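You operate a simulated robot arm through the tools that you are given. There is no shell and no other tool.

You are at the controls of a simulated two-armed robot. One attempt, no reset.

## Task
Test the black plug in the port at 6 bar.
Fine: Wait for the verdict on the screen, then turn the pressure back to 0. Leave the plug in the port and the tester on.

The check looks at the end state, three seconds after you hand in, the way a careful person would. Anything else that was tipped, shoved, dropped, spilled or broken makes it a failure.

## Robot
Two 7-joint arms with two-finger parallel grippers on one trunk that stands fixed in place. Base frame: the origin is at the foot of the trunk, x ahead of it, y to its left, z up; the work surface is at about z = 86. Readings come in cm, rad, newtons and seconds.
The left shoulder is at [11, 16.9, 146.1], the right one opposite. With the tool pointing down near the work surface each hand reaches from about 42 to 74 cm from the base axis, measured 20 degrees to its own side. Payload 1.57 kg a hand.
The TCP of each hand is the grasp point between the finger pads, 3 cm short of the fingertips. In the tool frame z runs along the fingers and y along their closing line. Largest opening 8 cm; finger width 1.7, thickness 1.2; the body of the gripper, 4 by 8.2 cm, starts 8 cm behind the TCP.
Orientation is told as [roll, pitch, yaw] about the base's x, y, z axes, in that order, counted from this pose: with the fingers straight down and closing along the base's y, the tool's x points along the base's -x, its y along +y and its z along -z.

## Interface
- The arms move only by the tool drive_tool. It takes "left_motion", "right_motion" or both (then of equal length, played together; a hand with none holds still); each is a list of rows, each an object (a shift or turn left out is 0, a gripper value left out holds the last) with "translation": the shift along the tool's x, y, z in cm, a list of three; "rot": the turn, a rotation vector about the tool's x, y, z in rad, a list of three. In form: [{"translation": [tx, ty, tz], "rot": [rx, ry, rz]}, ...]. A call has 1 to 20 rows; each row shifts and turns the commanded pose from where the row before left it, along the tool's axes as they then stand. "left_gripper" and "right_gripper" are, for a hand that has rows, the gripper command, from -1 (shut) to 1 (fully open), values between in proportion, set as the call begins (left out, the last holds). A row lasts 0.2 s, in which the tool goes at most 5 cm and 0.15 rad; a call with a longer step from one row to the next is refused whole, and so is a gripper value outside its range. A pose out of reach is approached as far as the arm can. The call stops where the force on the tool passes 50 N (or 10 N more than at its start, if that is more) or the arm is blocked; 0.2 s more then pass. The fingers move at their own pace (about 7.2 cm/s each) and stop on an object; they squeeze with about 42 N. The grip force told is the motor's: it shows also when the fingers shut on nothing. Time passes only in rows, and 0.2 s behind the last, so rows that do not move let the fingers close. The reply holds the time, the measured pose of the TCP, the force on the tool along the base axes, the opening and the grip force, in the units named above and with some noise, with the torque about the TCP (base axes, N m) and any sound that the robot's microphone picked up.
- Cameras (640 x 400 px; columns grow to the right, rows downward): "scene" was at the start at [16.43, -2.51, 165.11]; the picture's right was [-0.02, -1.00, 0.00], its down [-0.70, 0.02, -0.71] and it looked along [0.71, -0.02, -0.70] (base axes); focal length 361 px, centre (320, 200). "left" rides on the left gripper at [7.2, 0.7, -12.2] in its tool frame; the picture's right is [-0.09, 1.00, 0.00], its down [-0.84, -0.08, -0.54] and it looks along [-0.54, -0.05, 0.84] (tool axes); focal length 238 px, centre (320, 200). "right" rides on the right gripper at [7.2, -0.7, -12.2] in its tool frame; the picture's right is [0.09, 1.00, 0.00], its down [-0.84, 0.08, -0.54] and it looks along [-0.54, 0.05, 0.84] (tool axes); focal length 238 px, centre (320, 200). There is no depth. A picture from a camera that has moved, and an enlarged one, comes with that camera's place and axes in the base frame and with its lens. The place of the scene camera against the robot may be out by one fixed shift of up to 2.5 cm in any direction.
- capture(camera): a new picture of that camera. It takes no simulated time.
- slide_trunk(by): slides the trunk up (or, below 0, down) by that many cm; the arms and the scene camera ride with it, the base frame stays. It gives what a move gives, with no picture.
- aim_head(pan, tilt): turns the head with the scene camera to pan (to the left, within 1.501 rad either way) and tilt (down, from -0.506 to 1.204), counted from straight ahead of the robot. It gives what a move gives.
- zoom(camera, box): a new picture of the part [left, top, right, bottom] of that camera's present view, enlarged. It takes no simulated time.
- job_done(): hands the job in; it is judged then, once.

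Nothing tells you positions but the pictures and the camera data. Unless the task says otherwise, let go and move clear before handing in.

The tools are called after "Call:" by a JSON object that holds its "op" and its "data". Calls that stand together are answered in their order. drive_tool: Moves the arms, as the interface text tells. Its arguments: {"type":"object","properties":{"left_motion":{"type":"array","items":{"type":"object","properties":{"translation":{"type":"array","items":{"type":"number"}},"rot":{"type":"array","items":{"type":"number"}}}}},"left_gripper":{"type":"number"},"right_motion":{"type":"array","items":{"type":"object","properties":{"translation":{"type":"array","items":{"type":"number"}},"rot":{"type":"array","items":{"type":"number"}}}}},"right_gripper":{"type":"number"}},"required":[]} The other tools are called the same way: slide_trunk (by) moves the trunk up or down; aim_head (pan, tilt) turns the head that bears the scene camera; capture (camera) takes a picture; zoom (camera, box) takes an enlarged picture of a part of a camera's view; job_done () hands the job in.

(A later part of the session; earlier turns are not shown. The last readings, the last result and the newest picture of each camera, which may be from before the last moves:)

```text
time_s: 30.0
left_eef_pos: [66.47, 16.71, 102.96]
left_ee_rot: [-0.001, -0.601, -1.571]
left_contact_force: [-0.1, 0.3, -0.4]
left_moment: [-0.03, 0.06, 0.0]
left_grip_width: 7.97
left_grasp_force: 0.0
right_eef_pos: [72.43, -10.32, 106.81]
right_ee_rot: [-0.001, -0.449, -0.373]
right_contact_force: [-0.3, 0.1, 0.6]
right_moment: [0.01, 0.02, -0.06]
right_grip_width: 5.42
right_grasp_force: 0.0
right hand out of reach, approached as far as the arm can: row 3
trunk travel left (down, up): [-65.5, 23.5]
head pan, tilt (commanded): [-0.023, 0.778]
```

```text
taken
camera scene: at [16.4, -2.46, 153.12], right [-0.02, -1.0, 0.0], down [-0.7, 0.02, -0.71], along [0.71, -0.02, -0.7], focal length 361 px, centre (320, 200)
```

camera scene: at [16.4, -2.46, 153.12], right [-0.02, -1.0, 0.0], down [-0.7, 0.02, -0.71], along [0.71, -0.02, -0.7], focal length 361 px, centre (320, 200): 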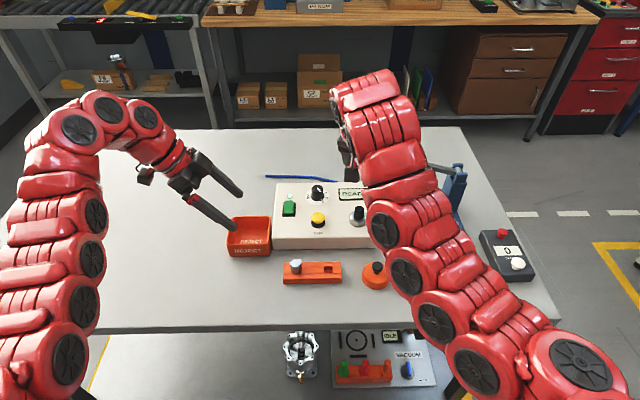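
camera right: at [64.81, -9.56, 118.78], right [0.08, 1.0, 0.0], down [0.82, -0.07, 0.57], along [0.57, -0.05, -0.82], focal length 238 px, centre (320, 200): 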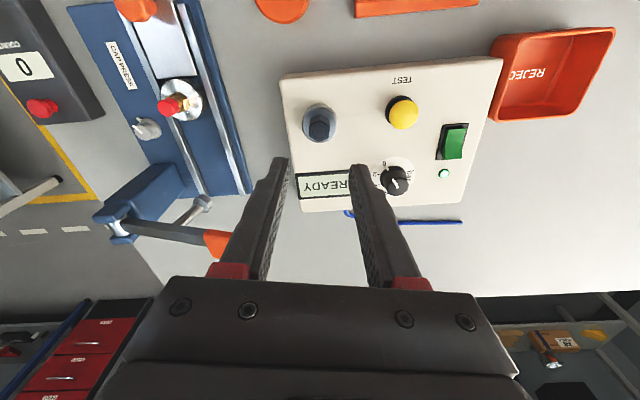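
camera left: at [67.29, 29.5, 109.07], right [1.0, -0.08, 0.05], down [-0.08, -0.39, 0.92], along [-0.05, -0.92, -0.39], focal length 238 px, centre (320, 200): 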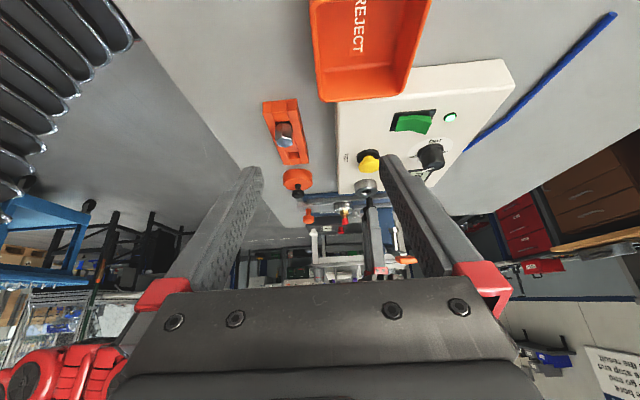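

Call:
{"op": "drive_tool", "data": {"right_motion": [{"translation": [-1.03, 3.05, 0.494]}, {"translation": [-1.03, 3.05, 0.494]}, {"translation": [-1.03, 3.05, 0.494]}, {"translation": [-1.03, 3.05, 0.494]}, {"translation": [1.3, 0, 2.7]}, {"translation": [1.3, 0, 2.7]}]}}

Call:
{"op": "capture", "data": {"camera": "right"}}

Call:
{"op": "capture", "data": {"camera": "scene"}}

Call:
{"op": "capture", "data": {"camera": "left"}}

```text
time_s: 31.4
left_eef_pos: [66.46, 16.88, 102.96]
left_ee_rot: [0.001, -0.6, -1.571]
left_contact_force: [0.7, 0.3, -0.6]
left_moment: [0.0, 0.01, 0.02]
left_grip_width: 7.99
left_grasp_force: 0.1
right_eef_pos: [79.9, -2.1, 100.69]
right_ee_rot: [0.0, -0.45, -0.371]
right_contact_force: [-0.2, 0.7, -0.1]
right_moment: [-0.02, -0.02, 0.0]
right_grip_width: 5.39
right_grasp_force: 0.1
right hand out of reach, approached as far as the arm can: row 4
trunk travel left (down, up): [-65.5, 23.5]
head pan, tilt (commanded): [-0.023, 0.778]
```

```text
taken
camera right: at [68.6, 1.58, 108.64], right [0.28, 0.96, -0.04], down [0.51, -0.12, 0.85], along [0.81, -0.26, -0.52], focal length 238 px, centre (320, 200)
```

right: 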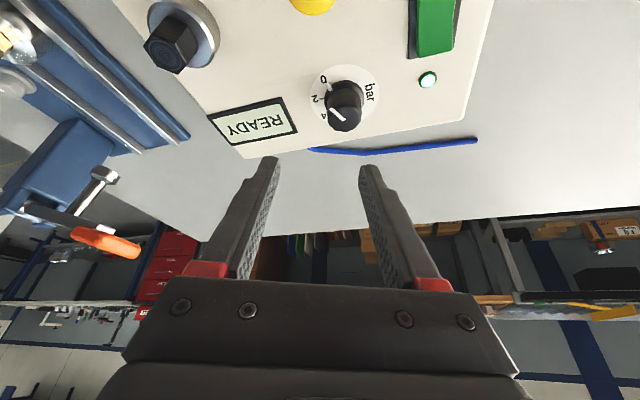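

```text
taken
camera scene: at [16.46, -2.34, 153.1], right [-0.02, -1.0, 0.0], down [-0.7, 0.01, -0.71], along [0.71, -0.02, -0.7], focal length 361 px, centre (320, 200)
```

scene: 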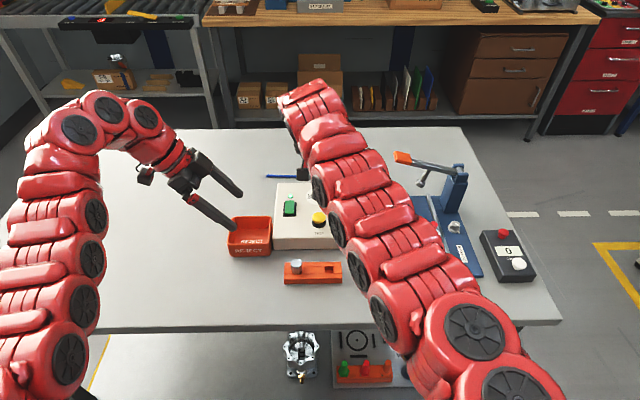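

```text
taken
camera left: at [67.27, 29.73, 109.02], right [1.0, -0.08, 0.05], down [-0.08, -0.38, 0.92], along [-0.05, -0.92, -0.39], focal length 238 px, centre (320, 200)
```

left: 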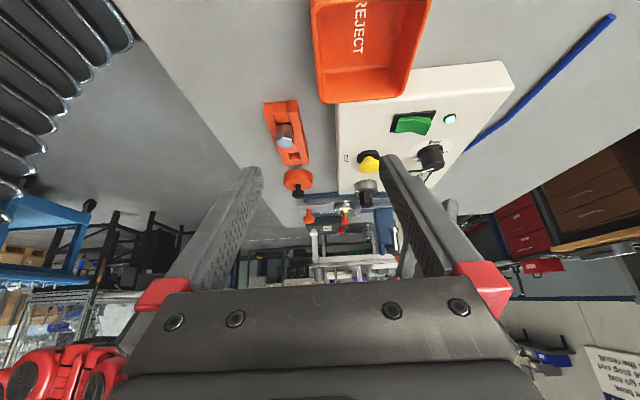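

Call:
{"op": "drive_tool", "data": {"right_motion": [{"translation": [0.1, 0.915, 0.895]}, {"translation": [0.1, 0.915, 0.895]}]}}

```text
time_s: 32.0
left_eef_pos: [66.51, 16.74, 102.92]
left_ee_rot: [-0.001, -0.599, -1.572]
left_contact_force: [-0.6, 0.7, -0.6]
left_moment: [0.01, -0.01, 0.0]
left_grip_width: 8.0
left_grasp_force: 0.0
right_eef_pos: [79.95, -1.32, 99.38]
right_ee_rot: [0.002, -0.45, -0.371]
right_contact_force: [-0.4, 0.1, -0.1]
right_moment: [0.04, -0.02, -0.04]
right_grip_width: 5.4
right_grasp_force: 0.1
right hand out of reach, approached as far as the arm can: row 1, 2
trunk travel left (down, up): [-65.5, 23.5]
head pan, tilt (commanded): [-0.023, 0.778]
```

Reach at this tilt/yaw falls about 1 cm short; more tilt (34°) should do it. Tilting further and moving to above the knob.

Call:
{"op": "drive_tool", "data": {"right_motion": [{"rot": [0, -0.15, 0]}, {"translation": [0.157, 0.54, 0.741]}, {"translation": [0.157, 0.54, 0.741]}, {"translation": [0, 0, 0]}]}}

Call:
{"op": "capture", "data": {"camera": "right"}}

Call:
{"op": "zoom", "data": {"camera": "left", "box": [390, 120, 490, 220]}}

```text
time_s: 33.0
left_eef_pos: [66.5, 16.72, 102.8]
left_ee_rot: [0.001, -0.601, -1.572]
left_contact_force: [1.2, 0.7, 0.2]
left_moment: [0.0, -0.01, 0.01]
left_grip_width: 7.99
left_grasp_force: 0.1
right_eef_pos: [80.76, -0.27, 98.12]
right_ee_rot: [0.002, -0.601, -0.371]
right_contact_force: [0.3, -0.3, 0.5]
right_moment: [0.0, 0.02, 0.0]
right_grip_width: 5.37
right_grasp_force: 0.1
trunk travel left (down, up): [-65.5, 23.5]
head pan, tilt (commanded): [-0.023, 0.778]
```

```text
taken
camera right: at [68.54, 3.78, 104.09], right [0.29, 0.96, -0.05], down [0.39, -0.07, 0.92], along [0.88, -0.29, -0.39], focal length 238 px, centre (320, 200)
```

right: 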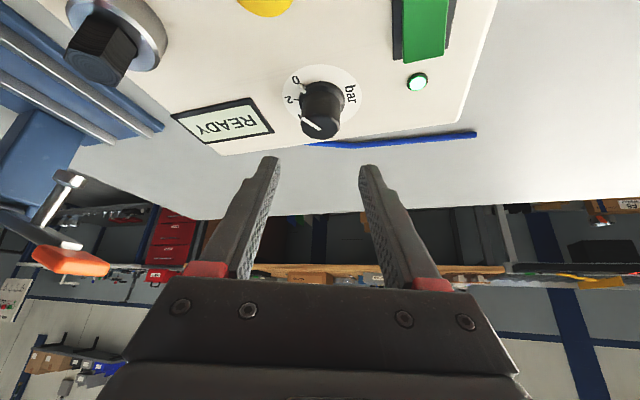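

```text
4.00 times, centred on (440, 170) of left
camera zoom: at [67.26, 29.57, 109.08], right [1.0, -0.08, 0.05], down [-0.08, -0.38, 0.92], along [-0.05, -0.92, -0.39], focal length 953 px, centre (-160, 320)
```

zoom: 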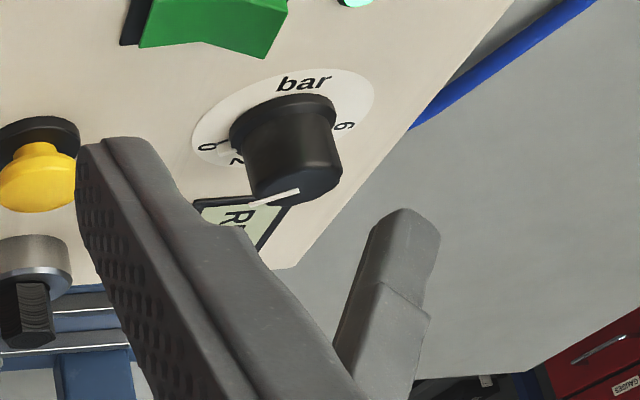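

Call:
{"op": "zoom", "data": {"camera": "right", "box": [270, 55, 370, 155]}}

```text
4.00 times, centred on (320, 105) of right
camera zoom: at [68.54, 3.78, 104.09], right [0.29, 0.96, -0.05], down [0.39, -0.07, 0.92], along [0.88, -0.29, -0.39], focal length 953 px, centre (320, 580)
```

zoom: 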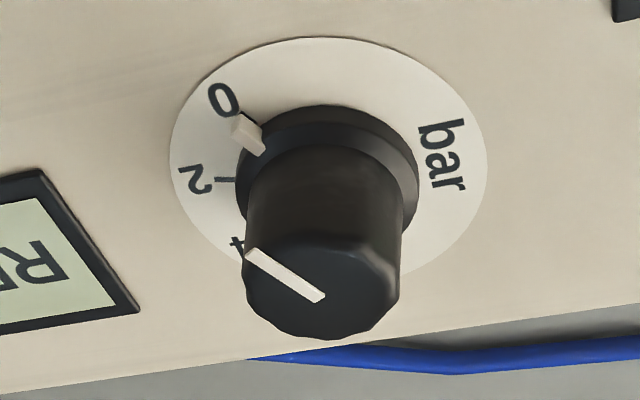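

The knob axis computes to about (81.85, -0.9). Before touching it, I'll rehearse the turning stroke (about a vertical axis) in the air above the knob.

Call:
{"op": "drive_tool", "data": {"right_motion": [{"translation": [0, -0.178, 0], "rot": [-0.0834, 0, -0.1217]}, {"translation": [0, -0.178, 0], "rot": [-0.0834, 0, -0.1217]}, {"translation": [0, -0.178, 0], "rot": [-0.0834, 0, -0.1217]}, {"translation": [0, -0.178, 0], "rot": [-0.0834, 0, -0.1217]}, {"translation": [0, -0.178, 0], "rot": [-0.0834, 0, -0.1217]}, {"translation": [0, -0.178, 0], "rot": [-0.0834, 0, -0.1217]}, {"translation": [0, -0.178, 0], "rot": [-0.0834, 0, -0.1217]}, {"translation": [0, -0.178, 0], "rot": [-0.0834, 0, -0.1217]}]}}

Call:
{"op": "capture", "data": {"camera": "scene"}}

Call:
{"op": "capture", "data": {"camera": "right"}}

```text
time_s: 34.8
left_eef_pos: [66.54, 16.73, 102.97]
left_ee_rot: [-0.001, -0.6, -1.574]
left_contact_force: [0.7, 0.1, 0.8]
left_moment: [0.01, -0.02, 0.03]
left_grip_width: 7.98
left_grasp_force: 0.1
right_eef_pos: [81.0, -1.8, 98.0]
right_ee_rot: [0.004, -0.601, 0.809]
right_contact_force: [0.3, -0.3, 0.3]
right_moment: [0.01, 0.02, 0.0]
right_grip_width: 5.41
right_grasp_force: 0.1
trunk travel left (down, up): [-65.5, 23.5]
head pan, tilt (commanded): [-0.023, 0.778]
```

```text
taken
camera scene: at [16.46, -2.54, 153.1], right [-0.02, -1.0, 0.0], down [-0.7, 0.02, -0.71], along [0.71, -0.02, -0.7], focal length 361 px, centre (320, 200)
```

scene: 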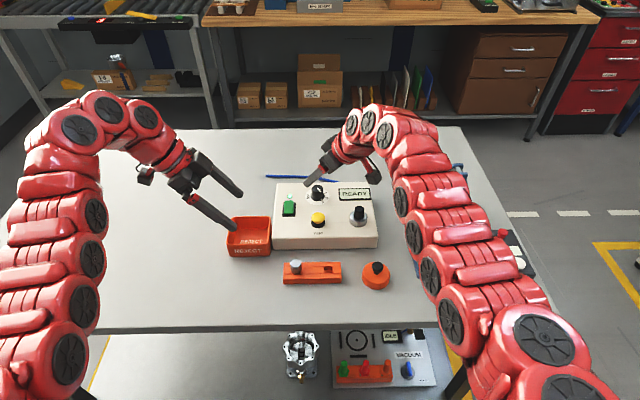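

```text
taken
camera right: at [72.66, -11.43, 104.05], right [-0.77, 0.63, -0.05], down [0.21, 0.33, 0.92], along [0.6, 0.7, -0.39], focal length 238 px, centre (320, 200)
```

right: 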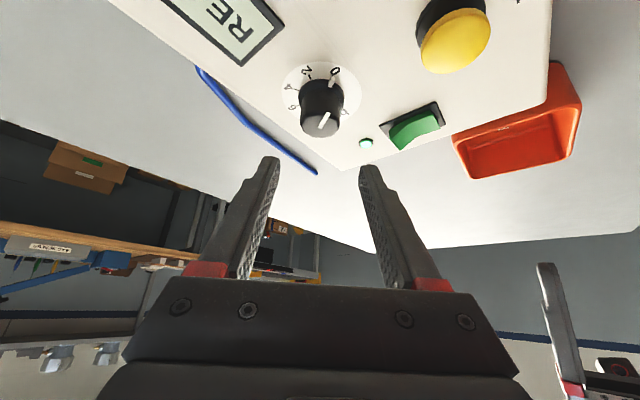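

The stroke works over its full range, and from here the "6" is visible. Zooming on the dial.

Call:
{"op": "zoom", "data": {"camera": "right", "box": [270, 50, 370, 150]}}

```text
4.00 times, centred on (320, 100) of right
camera zoom: at [72.66, -11.43, 104.05], right [-0.77, 0.63, -0.05], down [0.21, 0.33, 0.92], along [0.6, 0.7, -0.39], focal length 953 px, centre (320, 600)
```

zoom: 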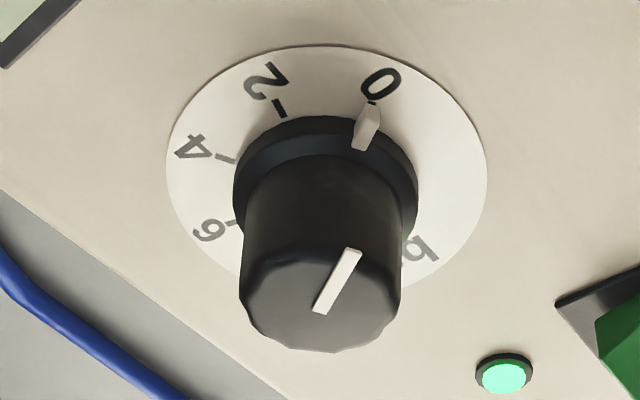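

Ticks fit a circle centred near (81.83, -1.05): 0 at about -149°, 2 at -104°, 4 at -59°, 6 at -15°; so +134° total. I'll swing back to the starting yaw above the knob and correct the centring.

Call:
{"op": "drive_tool", "data": {"right_motion": [{"translation": [0, 0.178, 0], "rot": [0.0834, 0, 0.1217]}, {"translation": [0, 0.178, 0], "rot": [0.0834, 0, 0.1217]}, {"translation": [0, 0.178, 0], "rot": [0.0834, 0, 0.1217]}, {"translation": [0, 0.178, 0], "rot": [0.0834, 0, 0.1217]}, {"translation": [0, 0.178, 0], "rot": [0.0834, 0, 0.1217]}, {"translation": [0, 0.178, 0], "rot": [0.0834, 0, 0.1217]}, {"translation": [0, 0.178, 0], "rot": [0.0834, 0, 0.1217]}, {"translation": [0, 0.178, 0], "rot": [0.0834, 0, 0.1217]}, {"translation": [0, 0, 0]}], "right_gripper": 0.3}}

```text
time_s: 36.8
left_eef_pos: [66.42, 16.76, 102.99]
left_ee_rot: [0.0, -0.601, -1.574]
left_contact_force: [0.4, -0.5, -0.2]
left_moment: [-0.03, -0.02, -0.04]
left_grip_width: 7.98
left_grasp_force: 0.1
right_eef_pos: [80.47, -0.56, 97.93]
right_ee_rot: [0.002, -0.601, -0.373]
right_contact_force: [-0.7, -0.6, 0.3]
right_moment: [-0.03, -0.01, 0.0]
right_grip_width: 5.2
right_grasp_force: 0.0
trunk travel left (down, up): [-65.5, 23.5]
head pan, tilt (commanded): [-0.023, 0.778]
```

Call:
{"op": "drive_tool", "data": {"right_motion": [{"translation": [1.016, 0.054, 1.729]}, {"translation": [0, 0, 0]}]}}

Call:
{"op": "capture", "data": {"camera": "right"}}

Call:
{"op": "zoom", "data": {"camera": "left", "box": [390, 110, 490, 210]}}

```text
time_s: 37.4
left_eef_pos: [66.47, 16.86, 102.89]
left_ee_rot: [0.001, -0.602, -1.574]
left_contact_force: [-0.5, 0.5, -0.3]
left_moment: [-0.01, -0.03, -0.02]
left_grip_width: 8.01
left_grasp_force: 0.0
right_eef_pos: [80.74, -0.43, 96.08]
right_ee_rot: [0.0, -0.599, -0.371]
right_contact_force: [0.3, 0.3, 0.8]
right_moment: [0.02, 0.03, -0.01]
right_grip_width: 5.22
right_grasp_force: 0.0
trunk travel left (down, up): [-65.5, 23.5]
head pan, tilt (commanded): [-0.023, 0.778]
```

```text
taken
camera right: at [68.49, 3.66, 102.04], right [0.29, 0.96, -0.05], down [0.39, -0.07, 0.92], along [0.88, -0.29, -0.39], focal length 238 px, centre (320, 200)
```

right: 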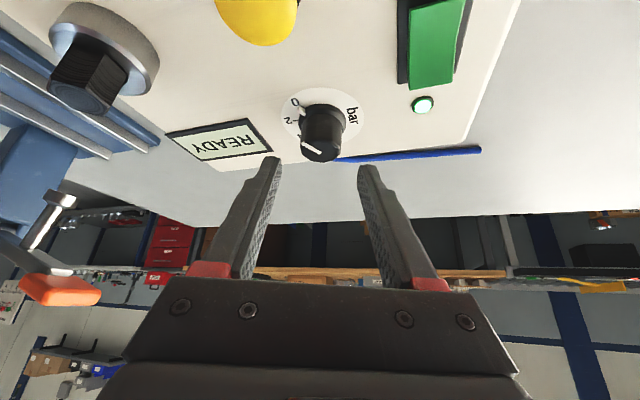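

```text
4.00 times, centred on (440, 160) of left
camera zoom: at [67.24, 29.57, 109.08], right [1.0, -0.08, 0.05], down [-0.08, -0.38, 0.92], along [-0.05, -0.92, -0.39], focal length 953 px, centre (-160, 360)
```

zoom: 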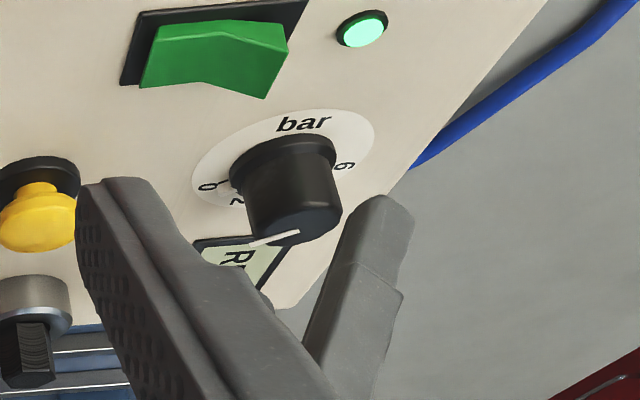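

Call:
{"op": "drive_tool", "data": {"right_motion": [{"translation": [0.686, -0.05, 1.033]}, {"translation": [0.686, -0.05, 1.033]}, {"translation": [0, 0, 0]}]}}

Call:
{"op": "zoom", "data": {"camera": "right", "box": [240, 80, 400, 220]}}

Call:
{"op": "zoom", "data": {"camera": "left", "box": [390, 110, 490, 210]}}

```text
time_s: 38.2
left_eef_pos: [66.52, 16.83, 103.01]
left_ee_rot: [-0.001, -0.598, -1.571]
left_contact_force: [0.5, 0.1, 0.2]
left_moment: [0.01, 0.05, 0.0]
left_grip_width: 8.01
left_grasp_force: 0.0
right_eef_pos: [80.68, -0.6, 93.62]
right_ee_rot: [0.002, -0.601, -0.372]
right_contact_force: [0.1, 0.6, 0.8]
right_moment: [-0.04, -0.03, 0.01]
right_grip_width: 5.2
right_grasp_force: 0.1
trunk travel left (down, up): [-65.5, 23.5]
head pan, tilt (commanded): [-0.023, 0.778]
```

```text
2.86 times, centred on (320, 150) of right
camera zoom: at [68.5, 3.54, 99.58], right [0.29, 0.96, -0.05], down [0.39, -0.07, 0.92], along [0.88, -0.29, -0.39], focal length 681 px, centre (320, 343)
```

zoom: 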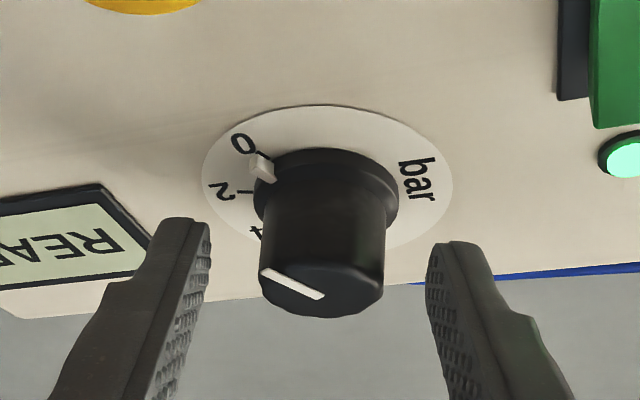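

```text
4.00 times, centred on (440, 160) of left
camera zoom: at [67.27, 29.57, 109.06], right [1.0, -0.08, 0.05], down [-0.08, -0.38, 0.92], along [-0.05, -0.92, -0.39], focal length 953 px, centre (-160, 360)
```

zoom: 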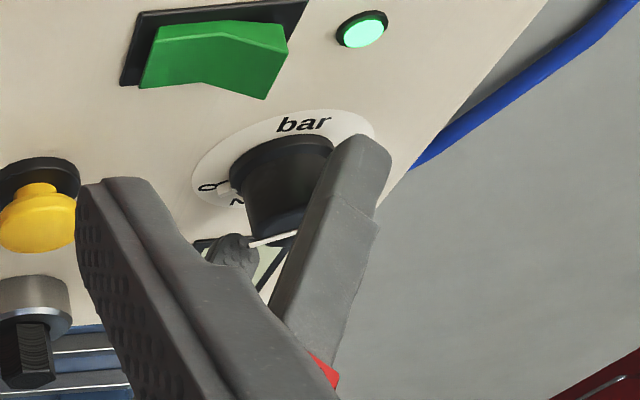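

The fingers straddle the cap evenly. Closing on the knob.

Call:
{"op": "drive_tool", "data": {"right_motion": [{"translation": [0, 0, 0]}, {"translation": [0, 0, 0]}, {"translation": [0, 0, 0]}], "right_gripper": -1}}

Call:
{"op": "zoom", "data": {"camera": "right", "box": [240, 80, 400, 220]}}

Call:
{"op": "zoom", "data": {"camera": "scene", "box": [260, 165, 390, 250]}}

```text
time_s: 39.0
left_eef_pos: [66.59, 16.86, 102.94]
left_ee_rot: [0.0, -0.6, -1.572]
left_contact_force: [-0.2, 0.2, -0.1]
left_moment: [0.01, 0.0, 0.01]
left_grip_width: 8.0
left_grasp_force: 0.0
right_eef_pos: [80.69, -0.46, 93.57]
right_ee_rot: [0.002, -0.601, -0.371]
right_contact_force: [2.2, 2.1, 1.5]
right_moment: [-0.16, 0.26, 0.07]
right_grip_width: 3.14
right_grasp_force: 40.2
trunk travel left (down, up): [-65.5, 23.5]
head pan, tilt (commanded): [-0.023, 0.778]
```

```text
2.86 times, centred on (320, 150) of right
camera zoom: at [68.5, 3.6, 99.58], right [0.29, 0.96, -0.05], down [0.39, -0.07, 0.92], along [0.88, -0.29, -0.39], focal length 681 px, centre (320, 343)
```

zoom: 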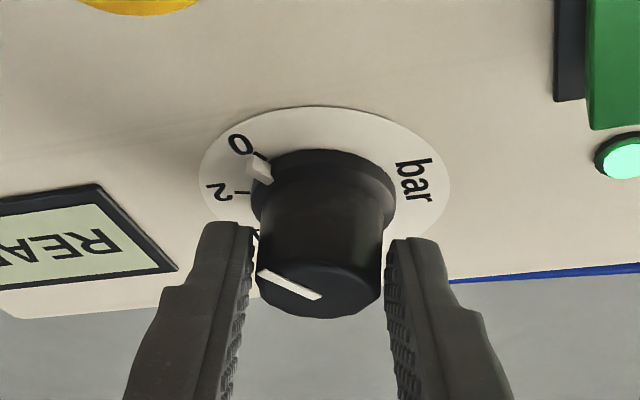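

```text
4.71 times, centred on (325, 208) of scene
camera zoom: at [16.45, -2.46, 153.11], right [-0.02, -1.0, 0.0], down [-0.7, 0.01, -0.71], along [0.71, -0.02, -0.7], focal length 1698 px, centre (296, 165)
```

zoom: 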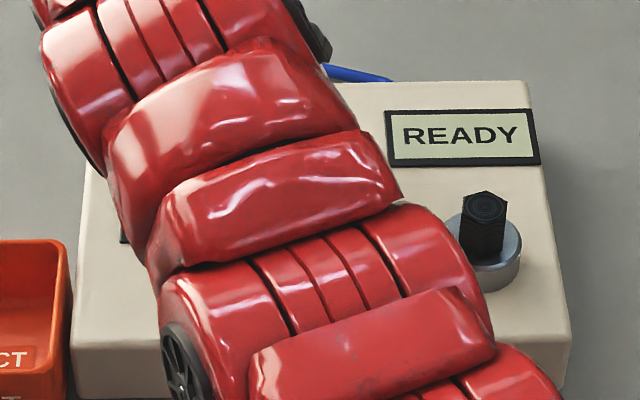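

Firm grip on the cap. I'll turn it a first small step (17°) and check it follows.

Call:
{"op": "drive_tool", "data": {"right_motion": [{"translation": [0, -0.09, 0], "rot": [-0.0424, 0, -0.0619]}, {"translation": [0, -0.09, 0], "rot": [-0.0424, 0, -0.0619]}, {"translation": [0, -0.09, 0], "rot": [-0.0424, 0, -0.0619]}, {"translation": [0, -0.09, 0], "rot": [-0.0424, 0, -0.0619]}]}}

Call:
{"op": "zoom", "data": {"camera": "right", "box": [240, 80, 400, 220]}}

Call:
{"op": "zoom", "data": {"camera": "scene", "box": [260, 165, 390, 250]}}

```text
time_s: 40.0
left_eef_pos: [66.4, 16.75, 102.88]
left_ee_rot: [0.001, -0.6, -1.573]
left_contact_force: [-0.1, 0.2, -0.5]
left_moment: [-0.04, 0.0, 0.01]
left_grip_width: 8.02
left_grasp_force: 0.1
right_eef_pos: [80.5, -0.89, 93.5]
right_ee_rot: [0.0, -0.6, -0.069]
right_contact_force: [-1.0, 2.0, 2.1]
right_moment: [-0.19, 0.11, 0.01]
right_grip_width: 3.16
right_grasp_force: 40.3
trunk travel left (down, up): [-65.5, 23.5]
head pan, tilt (commanded): [-0.023, 0.778]
```

```text
2.86 times, centred on (320, 150) of right
camera zoom: at [67.77, -0.59, 99.59], right [-0.01, 1.0, -0.05], down [0.39, 0.05, 0.92], along [0.92, -0.01, -0.39], focal length 681 px, centre (320, 343)
```

zoom: 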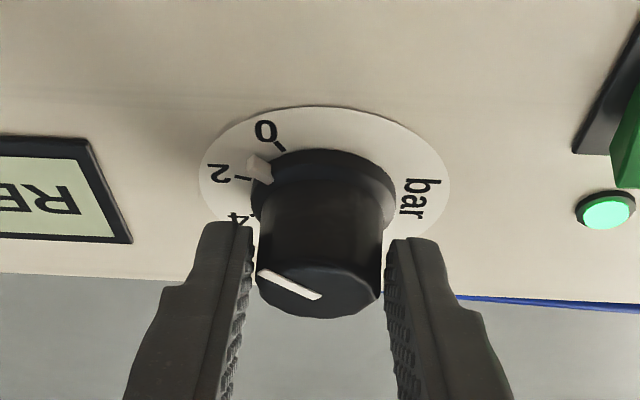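

```text
4.71 times, centred on (325, 208) of scene
camera zoom: at [16.4, -2.51, 153.11], right [-0.02, -1.0, 0.0], down [-0.7, 0.02, -0.71], along [0.71, -0.02, -0.7], focal length 1698 px, centre (296, 165)
```

zoom: 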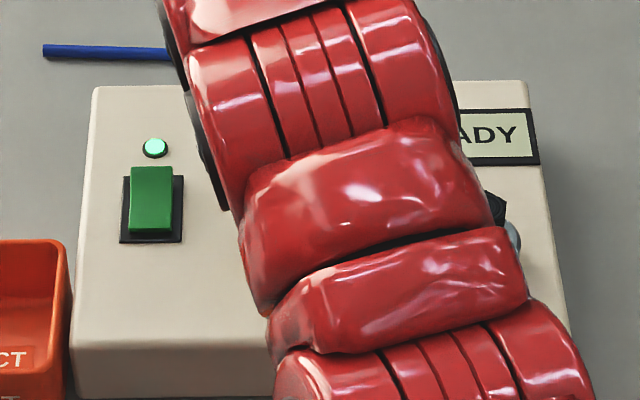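

The knob follows without slipping. Continuing the stroke to about 68°.

Call:
{"op": "drive_tool", "data": {"right_motion": [{"translation": [0, -0.18, 0], "rot": [-0.0834, 0, -0.1217]}, {"translation": [0, -0.18, 0], "rot": [-0.0834, 0, -0.1217]}, {"translation": [0, -0.18, 0], "rot": [-0.0834, 0, -0.1217]}, {"translation": [0, -0.18, 0], "rot": [-0.0834, 0, -0.1217]}, {"translation": [0, -0.18, 0], "rot": [-0.0834, 0, -0.1217]}, {"translation": [0, -0.18, 0], "rot": [-0.0834, 0, -0.1217]}]}}

Call:
{"op": "zoom", "data": {"camera": "right", "box": [240, 60, 400, 220]}}

Call:
{"op": "zoom", "data": {"camera": "scene", "box": [260, 165, 390, 250]}}

```text
time_s: 41.4
left_eef_pos: [66.62, 16.76, 102.93]
left_ee_rot: [-0.002, -0.599, -1.572]
left_contact_force: [0.0, 0.7, 0.1]
left_moment: [0.01, -0.03, 0.01]
left_grip_width: 8.0
left_grasp_force: 0.1
right_eef_pos: [81.05, -1.96, 93.5]
right_ee_rot: [0.002, -0.603, 0.814]
right_contact_force: [4.9, -3.5, -1.8]
right_moment: [-0.54, 0.08, -0.06]
right_grip_width: 3.16
right_grasp_force: 40.1
trunk travel left (down, up): [-65.5, 23.5]
head pan, tilt (commanded): [-0.023, 0.778]
```

```text
2.50 times, centred on (320, 140) of right
camera zoom: at [72.75, -11.71, 99.53], right [-0.78, 0.63, -0.05], down [0.21, 0.33, 0.92], along [0.59, 0.71, -0.39], focal length 596 px, centre (320, 350)
```

zoom: 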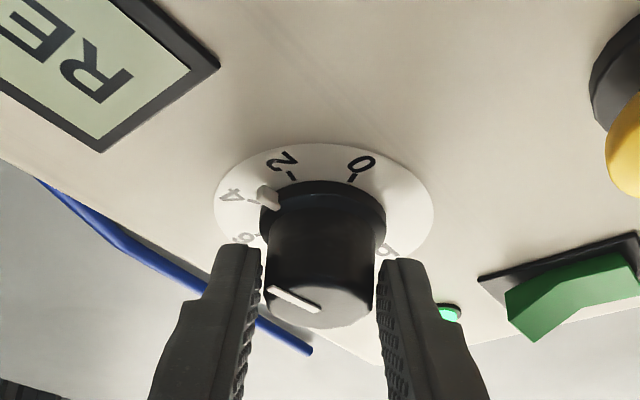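

```text
4.71 times, centred on (325, 208) of scene
camera zoom: at [16.57, -2.58, 153.08], right [-0.02, -1.0, 0.0], down [-0.7, 0.02, -0.71], along [0.71, -0.02, -0.7], focal length 1698 px, centre (296, 165)
```

zoom: 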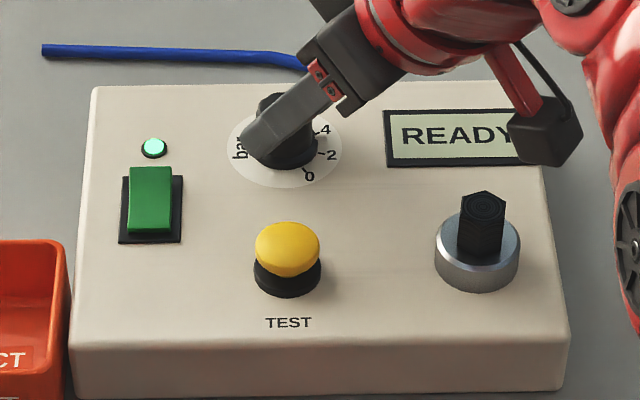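

Pointer is now near 3 (half way). I'll open, lift clear, and swing back for the second stroke.

Call:
{"op": "drive_tool", "data": {"right_motion": [{"translation": [0, 0, 0]}, {"translation": [0, 0, 0]}], "right_gripper": 0.3}}

Call:
{"op": "drive_tool", "data": {"right_motion": [{"translation": [-0.85, 0, -1.237]}, {"translation": [-0.85, 0, -1.237]}]}}

Call:
{"op": "zoom", "data": {"camera": "right", "box": [260, 50, 380, 170]}}

Call:
{"op": "zoom", "data": {"camera": "scene", "box": [260, 165, 390, 250]}}

```text
time_s: 42.0
left_eef_pos: [66.5, 16.71, 102.94]
left_ee_rot: [0.0, -0.601, -1.573]
left_contact_force: [0.0, 0.4, 0.2]
left_moment: [-0.01, 0.0, -0.01]
left_grip_width: 8.02
left_grasp_force: 0.0
right_eef_pos: [80.95, -1.88, 93.67]
right_ee_rot: [0.002, -0.603, 0.816]
right_contact_force: [-0.7, -0.2, 0.2]
right_moment: [-0.02, 0.0, 0.01]
right_grip_width: 5.21
right_grasp_force: 0.1
trunk travel left (down, up): [-65.5, 23.5]
head pan, tilt (commanded): [-0.023, 0.778]
```

```text
time_s: 42.6
left_eef_pos: [66.42, 16.87, 103.06]
left_ee_rot: [0.001, -0.601, -1.574]
left_contact_force: [0.6, -0.8, -0.2]
left_moment: [0.04, 0.0, -0.03]
left_grip_width: 8.0
left_grasp_force: 0.0
right_eef_pos: [80.91, -1.87, 96.62]
right_ee_rot: [0.001, -0.602, 0.817]
right_contact_force: [0.4, 0.7, -0.1]
right_moment: [-0.01, -0.02, 0.0]
right_grip_width: 5.18
right_grasp_force: 0.1
trunk travel left (down, up): [-65.5, 23.5]
head pan, tilt (commanded): [-0.023, 0.778]
```

```text
3.33 times, centred on (320, 110) of right
camera zoom: at [72.63, -11.61, 102.65], right [-0.78, 0.63, -0.05], down [0.21, 0.33, 0.92], along [0.59, 0.7, -0.39], focal length 794 px, centre (320, 500)
```

zoom: 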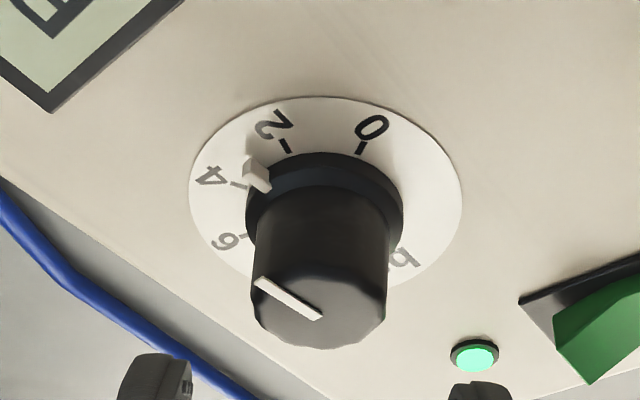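

```text
4.71 times, centred on (325, 208) of scene
camera zoom: at [16.4, -2.5, 153.11], right [-0.02, -1.0, 0.0], down [-0.7, 0.02, -0.71], along [0.71, -0.02, -0.7], focal length 1698 px, centre (296, 165)
```

zoom: 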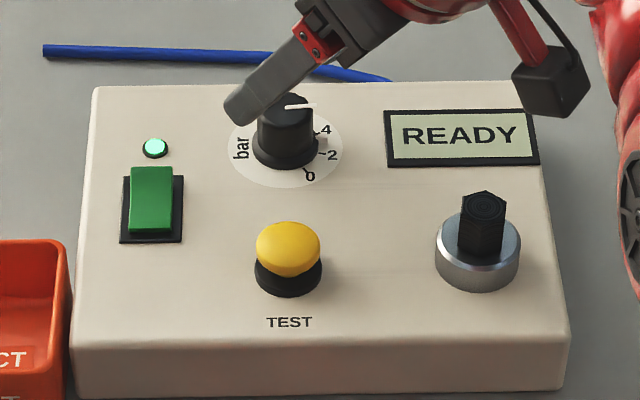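

Call:
{"op": "drive_tool", "data": {"right_motion": [{"translation": [0, 0.18, 0], "rot": [0.0837, 0, 0.1221]}, {"translation": [0, 0.18, 0], "rot": [0.0837, 0, 0.1221]}, {"translation": [0, 0.18, 0], "rot": [0.0837, 0, 0.1221]}, {"translation": [0, 0.18, 0], "rot": [0.0837, 0, 0.1221]}, {"translation": [0, 0.18, 0], "rot": [0.0837, 0, 0.1221]}, {"translation": [0, 0.18, 0], "rot": [0.0837, 0, 0.1221]}, {"translation": [0, 0.18, 0], "rot": [0.0837, 0, 0.1221]}, {"translation": [0, 0.18, 0], "rot": [0.0837, 0, 0.1221]}, {"translation": [0, 0, 0]}]}}

Call:
{"op": "capture", "data": {"camera": "right"}}

```text
time_s: 44.6
left_eef_pos: [66.39, 16.81, 102.98]
left_ee_rot: [-0.001, -0.6, -1.572]
left_contact_force: [0.6, 0.2, 0.5]
left_moment: [-0.02, 0.02, -0.01]
left_grip_width: 7.99
left_grasp_force: 0.0
right_eef_pos: [80.56, -0.62, 96.46]
right_ee_rot: [0.001, -0.602, -0.372]
right_contact_force: [1.0, 0.2, -0.4]
right_moment: [-0.02, 0.01, 0.0]
right_grip_width: 5.2
right_grasp_force: 0.1
trunk travel left (down, up): [-65.5, 23.5]
head pan, tilt (commanded): [-0.023, 0.778]
```

```text
taken
camera right: at [68.36, 3.45, 102.57], right [0.29, 0.96, -0.05], down [0.39, -0.07, 0.92], along [0.88, -0.29, -0.39], focal length 238 px, centre (320, 200)
```

right: 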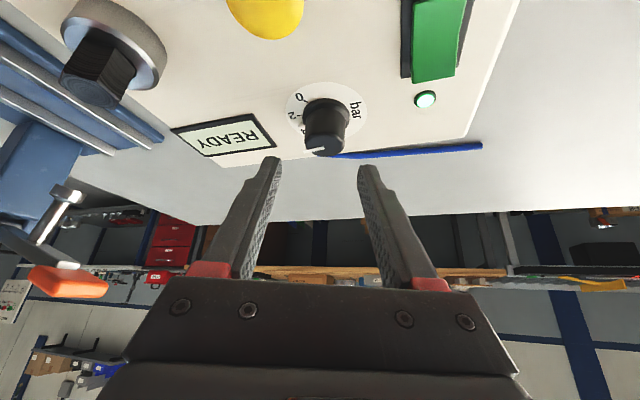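

Call:
{"op": "drive_tool", "data": {"right_motion": [{"translation": [0.785, 0.095, 1.213]}, {"translation": [0.785, 0.095, 1.213]}, {"translation": [0, 0, 0]}]}}

Call:
{"op": "zoom", "data": {"camera": "right", "box": [240, 80, 400, 220]}}

```text
time_s: 45.4
left_eef_pos: [66.42, 16.82, 103.0]
left_ee_rot: [0.0, -0.599, -1.572]
left_contact_force: [0.1, 0.2, -0.4]
left_moment: [-0.02, 0.03, 0.02]
left_grip_width: 7.99
left_grasp_force: 0.0
right_eef_pos: [80.71, -0.44, 93.59]
right_ee_rot: [0.003, -0.601, -0.37]
right_contact_force: [0.5, 0.4, -0.3]
right_moment: [-0.02, -0.01, -0.01]
right_grip_width: 5.19
right_grasp_force: 0.0
trunk travel left (down, up): [-65.5, 23.5]
head pan, tilt (commanded): [-0.023, 0.778]
```

```text
2.86 times, centred on (320, 150) of right
camera zoom: at [68.45, 3.66, 99.67], right [0.29, 0.96, -0.05], down [0.39, -0.07, 0.92], along [0.88, -0.29, -0.39], focal length 681 px, centre (320, 343)
```

zoom: 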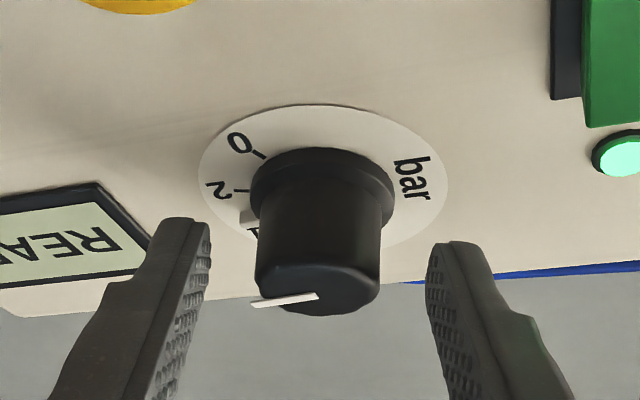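

Call:
{"op": "drive_tool", "data": {"right_motion": [{"translation": [0, 0, 0]}, {"translation": [0, 0, 0]}, {"translation": [0, 0, 0]}], "right_gripper": -1}}

Call:
{"op": "zoom", "data": {"camera": "right", "box": [240, 80, 400, 220]}}

```text
time_s: 46.2
left_eef_pos: [66.56, 16.68, 102.93]
left_ee_rot: [-0.002, -0.601, -1.572]
left_contact_force: [0.3, 0.7, -0.3]
left_moment: [-0.02, -0.02, 0.0]
left_grip_width: 8.0
left_grasp_force: 0.1
right_eef_pos: [80.68, -0.49, 93.65]
right_ee_rot: [0.0, -0.6, -0.37]
right_contact_force: [0.9, -0.3, -0.2]
right_moment: [-0.06, -0.22, -0.03]
right_grip_width: 3.09
right_grasp_force: 40.6
trunk travel left (down, up): [-65.5, 23.5]
head pan, tilt (commanded): [-0.023, 0.778]
```

```text
2.86 times, centred on (320, 150) of right
camera zoom: at [68.46, 3.62, 99.66], right [0.29, 0.96, -0.05], down [0.39, -0.07, 0.92], along [0.88, -0.29, -0.39], focal length 681 px, centre (320, 343)
```

zoom: 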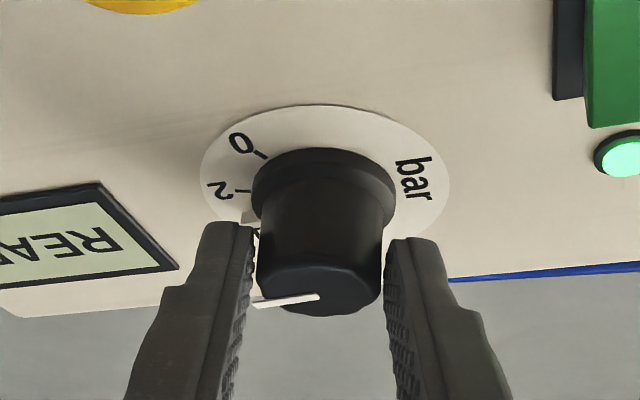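

Call:
{"op": "drive_tool", "data": {"right_motion": [{"translation": [0, -0.178, 0], "rot": [-0.0824, 0, -0.1203]}, {"translation": [0, -0.178, 0], "rot": [-0.0824, 0, -0.1203]}, {"translation": [0, -0.178, 0], "rot": [-0.0824, 0, -0.1203]}, {"translation": [0, -0.178, 0], "rot": [-0.0824, 0, -0.1203]}, {"translation": [0, -0.178, 0], "rot": [-0.0824, 0, -0.1203]}, {"translation": [0, -0.178, 0], "rot": [-0.0824, 0, -0.1203]}, {"translation": [0, -0.178, 0], "rot": [-0.0824, 0, -0.1203]}, {"translation": [0, -0.178, 0], "rot": [-0.0824, 0, -0.1203]}, {"translation": [0, 0, 0]}]}}

Call:
{"op": "zoom", "data": {"camera": "right", "box": [240, 60, 400, 220]}}

Call:
{"op": "zoom", "data": {"camera": "scene", "box": [260, 165, 390, 250]}}

Call:
{"op": "zoom", "data": {"camera": "left", "box": [390, 110, 490, 210]}}

```text
time_s: 48.2
left_eef_pos: [66.57, 16.62, 102.91]
left_ee_rot: [0.0, -0.599, -1.571]
left_contact_force: [-0.3, 0.1, 0.1]
left_moment: [-0.01, 0.01, 0.01]
left_grip_width: 7.98
left_grasp_force: 0.0
right_eef_pos: [81.12, -2.08, 93.61]
right_ee_rot: [0.0, -0.601, 0.796]
right_contact_force: [10.2, -11.2, 2.8]
right_moment: [-0.57, -0.18, -0.56]
right_grip_width: 3.08
right_grasp_force: 38.9
trunk travel left (down, up): [-65.5, 23.5]
head pan, tilt (commanded): [-0.023, 0.778]
```

```text
2.50 times, centred on (320, 140) of right
camera zoom: at [72.49, -11.56, 99.63], right [-0.76, 0.64, -0.05], down [0.21, 0.33, 0.92], along [0.61, 0.69, -0.39], focal length 596 px, centre (320, 350)
```

zoom: 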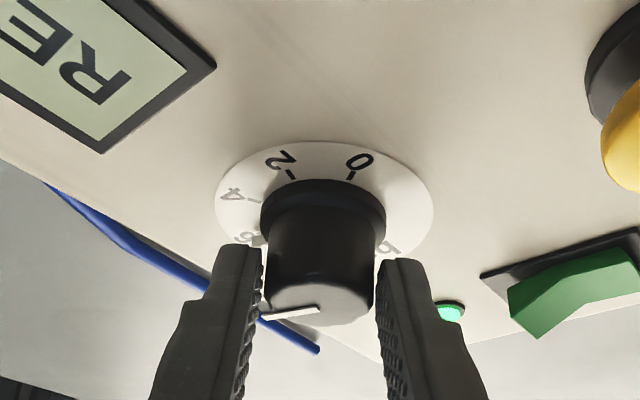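

```text
4.71 times, centred on (325, 208) of scene
camera zoom: at [16.54, -2.71, 153.1], right [-0.02, -1.0, 0.0], down [-0.7, 0.02, -0.71], along [0.71, -0.01, -0.7], focal length 1698 px, centre (296, 165)
```

zoom: 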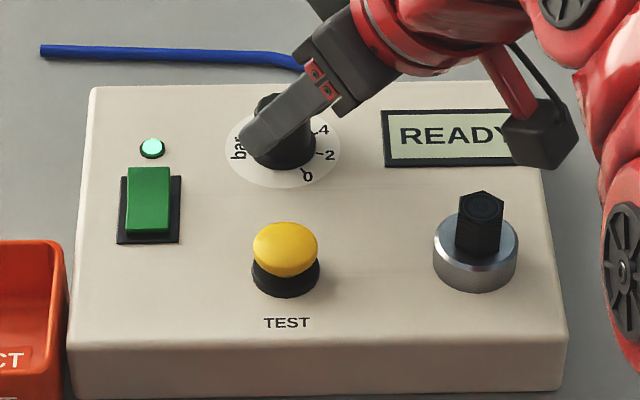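

```text
4.00 times, centred on (440, 160) of left
camera zoom: at [67.36, 29.42, 109.06], right [1.0, -0.08, 0.05], down [-0.08, -0.39, 0.92], along [-0.05, -0.92, -0.39], focal length 953 px, centre (-160, 360)
```

zoom: 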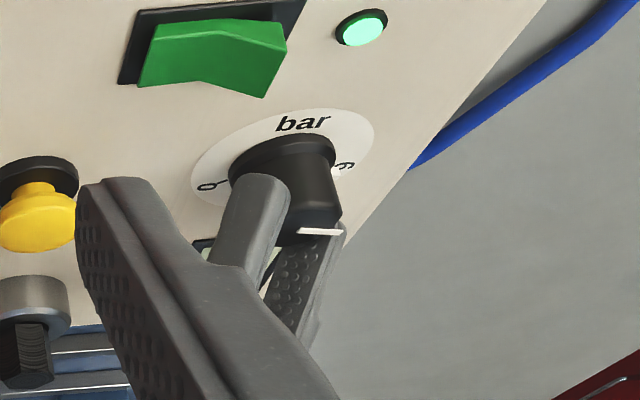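

The torque has risen as if against an end stop, with the pointer by the 6. I'll release the knob and lift clear to check the setting.

Call:
{"op": "drive_tool", "data": {"right_motion": [{"translation": [0, 0, 0]}, {"translation": [0, 0, 0]}], "right_gripper": 0.3}}

Call:
{"op": "drive_tool", "data": {"right_motion": [{"translation": [-0.85, 0, -1.237]}, {"translation": [-0.85, 0, -1.237]}]}}

Call:
{"op": "zoom", "data": {"camera": "right", "box": [270, 60, 370, 160]}}

Call:
{"op": "zoom", "data": {"camera": "left", "box": [405, 120, 465, 180]}}

Call:
{"op": "zoom", "data": {"camera": "scene", "box": [260, 165, 390, 250]}}

```text
time_s: 48.8
left_eef_pos: [66.53, 16.74, 102.99]
left_ee_rot: [0.0, -0.597, -1.573]
left_contact_force: [1.2, -0.3, 0.0]
left_moment: [0.02, -0.01, 0.01]
left_grip_width: 7.99
left_grasp_force: 0.0
right_eef_pos: [80.86, -1.64, 93.57]
right_ee_rot: [0.004, -0.6, 0.796]
right_contact_force: [0.2, 0.1, 0.4]
right_moment: [-0.03, -0.02, 0.01]
right_grip_width: 5.2
right_grasp_force: 0.0
trunk travel left (down, up): [-65.5, 23.5]
head pan, tilt (commanded): [-0.023, 0.778]
```

```text
time_s: 49.4
left_eef_pos: [66.48, 16.89, 103.03]
left_ee_rot: [0.0, -0.6, -1.572]
left_contact_force: [0.4, 0.0, -0.2]
left_moment: [-0.03, 0.0, -0.02]
left_grip_width: 8.01
left_grasp_force: 0.0
right_eef_pos: [80.83, -1.78, 96.72]
right_ee_rot: [0.002, -0.602, 0.796]
right_contact_force: [0.3, -0.4, 0.2]
right_moment: [0.0, 0.0, 0.02]
right_grip_width: 5.18
right_grasp_force: 0.2
trunk travel left (down, up): [-65.5, 23.5]
head pan, tilt (commanded): [-0.023, 0.778]
```

```text
4.00 times, centred on (320, 110) of right
camera zoom: at [72.36, -11.32, 102.73], right [-0.77, 0.64, -0.05], down [0.21, 0.33, 0.92], along [0.61, 0.69, -0.39], focal length 953 px, centre (320, 560)
```

zoom: 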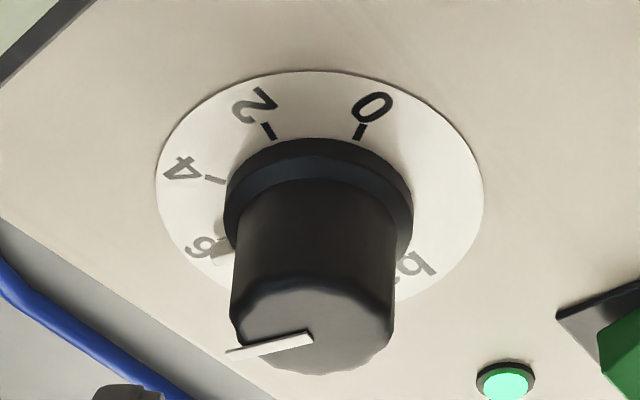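

```text
6.67 times, centred on (435, 150) of left
camera zoom: at [67.25, 29.57, 109.07], right [1.0, -0.08, 0.05], down [-0.08, -0.38, 0.92], along [-0.05, -0.92, -0.39], focal length 1589 px, centre (-447, 533)
```

zoom: 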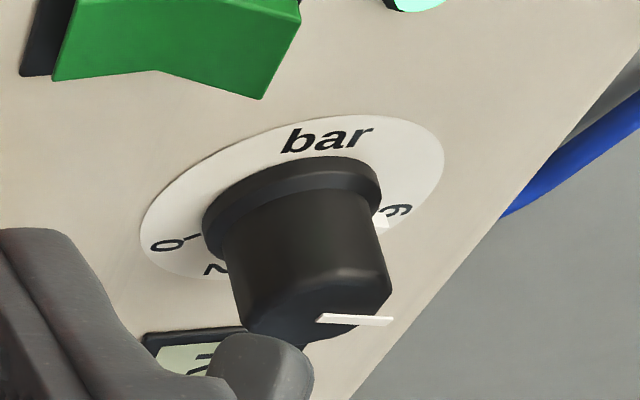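

```text
4.71 times, centred on (325, 208) of scene
camera zoom: at [16.41, -2.51, 153.11], right [-0.02, -1.0, 0.0], down [-0.7, 0.02, -0.71], along [0.71, -0.02, -0.7], focal length 1698 px, centre (296, 165)
```

zoom: 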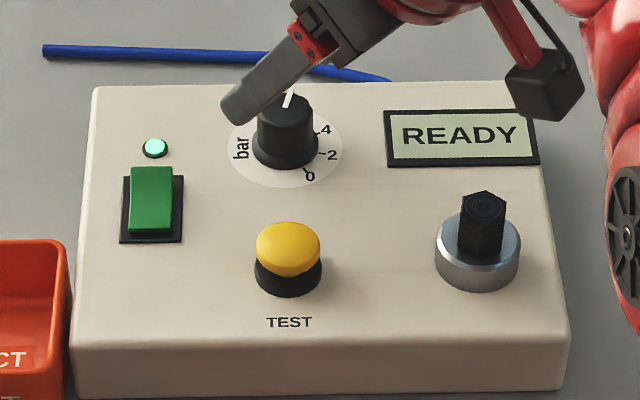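

Call:
{"op": "zoom", "data": {"camera": "right", "box": [306, 110, 336, 135]}}

Call:
{"op": "zoom", "data": {"camera": "left", "box": [430, 130, 450, 145]}}

Call:
{"op": "zoom", "data": {"camera": "right", "box": [285, 105, 315, 135]}}

```text
16.00 times, centred on (321, 122) of right
camera zoom: at [72.36, -11.32, 102.73], right [-0.77, 0.64, -0.05], down [0.21, 0.33, 0.92], along [0.61, 0.69, -0.39], focal length 3814 px, centre (304, 1440)
```

zoom: 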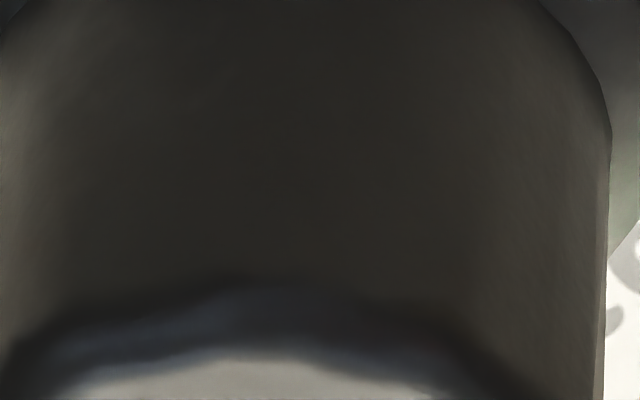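

```text
16.00 times, centred on (440, 138) of left
camera zoom: at [67.25, 29.57, 109.07], right [1.0, -0.08, 0.05], down [-0.08, -0.38, 0.92], along [-0.05, -0.92, -0.39], focal length 3814 px, centre (-1600, 1200)
```

zoom: 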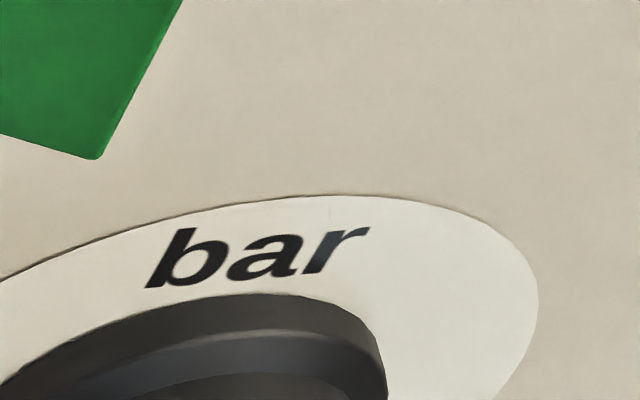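

```text
13.33 times, centred on (300, 120) of right
camera zoom: at [72.36, -11.32, 102.73], right [-0.77, 0.64, -0.05], down [0.21, 0.33, 0.92], along [0.61, 0.69, -0.39], focal length 3178 px, centre (587, 1267)
```

zoom: 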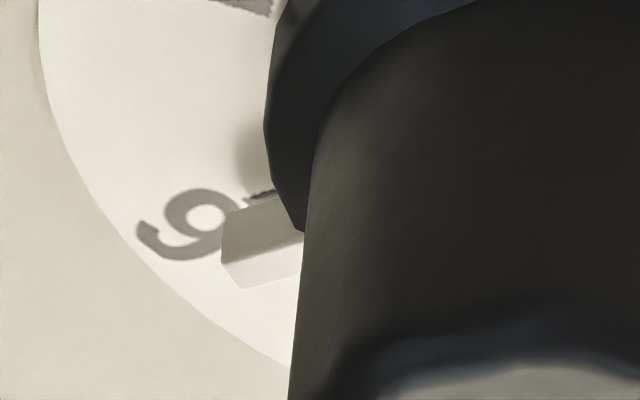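

The pointer tab sits at the 6 label; I want a cleaner view to verify exact alignment. I'll lift the hand up and back.

Call:
{"op": "drive_tool", "data": {"right_motion": [{"translation": [-1.4, 0, -2.06]}, {"translation": [-1.4, 0, -2.06]}, {"translation": [-1.4, 0, -2.06]}]}}

Call:
{"op": "drive_tool", "data": {"right_motion": [{"translation": [2.5, 0, -1.7]}, {"translation": [2.5, 0, -1.7]}, {"translation": [2.5, 0, -1.7]}]}}

Call:
{"op": "capture", "data": {"camera": "right"}}

Call:
{"op": "zoom", "data": {"camera": "scene", "box": [300, 175, 340, 205]}}

Call:
{"op": "zoom", "data": {"camera": "left", "box": [415, 130, 455, 175]}}

```text
time_s: 50.2
left_eef_pos: [66.46, 16.85, 102.91]
left_ee_rot: [0.0, -0.6, -1.573]
left_contact_force: [-0.7, 0.1, 0.3]
left_moment: [0.0, 0.0, 0.02]
left_grip_width: 8.0
left_grasp_force: 0.1
right_eef_pos: [80.84, -1.78, 104.31]
right_ee_rot: [0.001, -0.601, 0.796]
right_contact_force: [-0.1, -0.7, -0.4]
right_moment: [-0.01, -0.05, 0.01]
right_grip_width: 5.17
right_grasp_force: 0.1
trunk travel left (down, up): [-65.5, 23.5]
head pan, tilt (commanded): [-0.023, 0.778]
```

```text
time_s: 51.0
left_eef_pos: [66.46, 16.8, 103.02]
left_ee_rot: [0.0, -0.6, -1.573]
left_contact_force: [-0.5, 0.5, 1.5]
left_moment: [0.01, 0.0, 0.01]
left_grip_width: 7.99
left_grasp_force: 0.1
right_eef_pos: [74.51, -8.32, 104.25]
right_ee_rot: [0.0, -0.603, 0.799]
right_contact_force: [-0.7, 0.1, -0.8]
right_moment: [0.03, -0.01, 0.0]
right_grip_width: 5.21
right_grasp_force: 0.1
trunk travel left (down, up): [-65.5, 23.5]
head pan, tilt (commanded): [-0.023, 0.778]
```

```text
taken
camera right: at [65.96, -17.86, 110.24], right [-0.77, 0.64, -0.05], down [0.21, 0.33, 0.92], along [0.61, 0.69, -0.39], focal length 238 px, centre (320, 200)
```

right: 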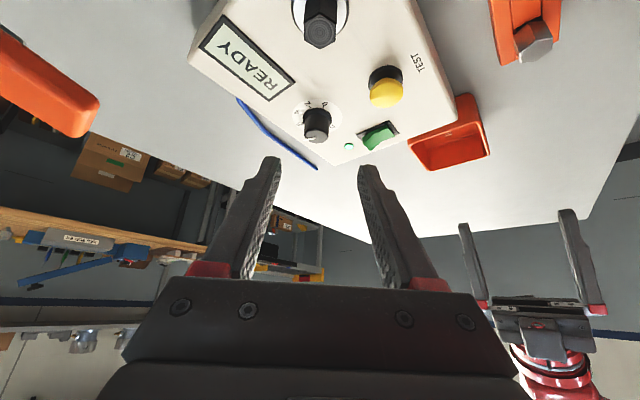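

```text
13.33 times, centred on (320, 190) of scene
camera zoom: at [16.39, -2.58, 153.11], right [-0.02, -1.0, 0.0], down [-0.7, 0.02, -0.71], along [0.71, -0.02, -0.7], focal length 4810 px, centre (320, 333)
```

zoom: 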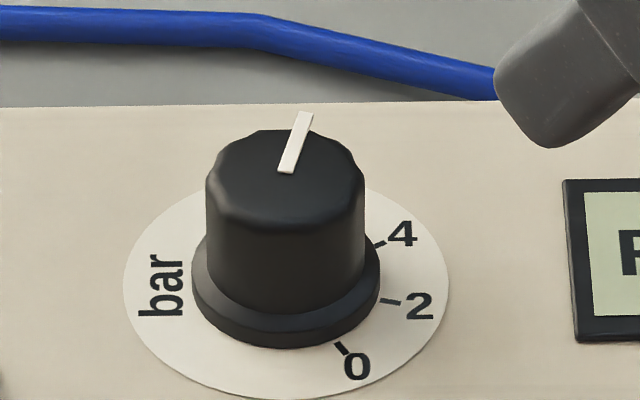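

```text
8.89 times, centred on (435, 152) of left
camera zoom: at [67.24, 29.52, 109.1], right [1.0, -0.08, 0.05], down [-0.08, -0.39, 0.92], along [-0.05, -0.92, -0.39], focal length 2119 px, centre (-702, 622)
```

zoom: 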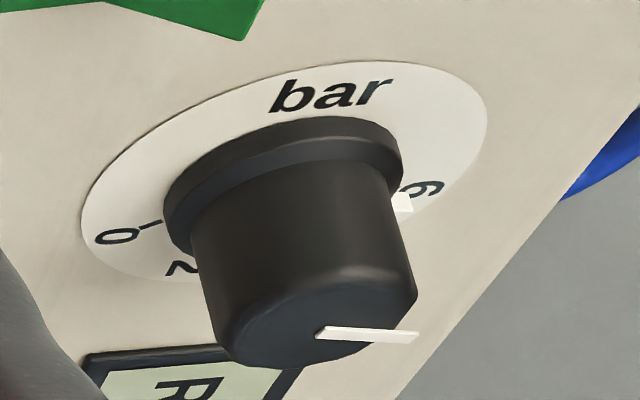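

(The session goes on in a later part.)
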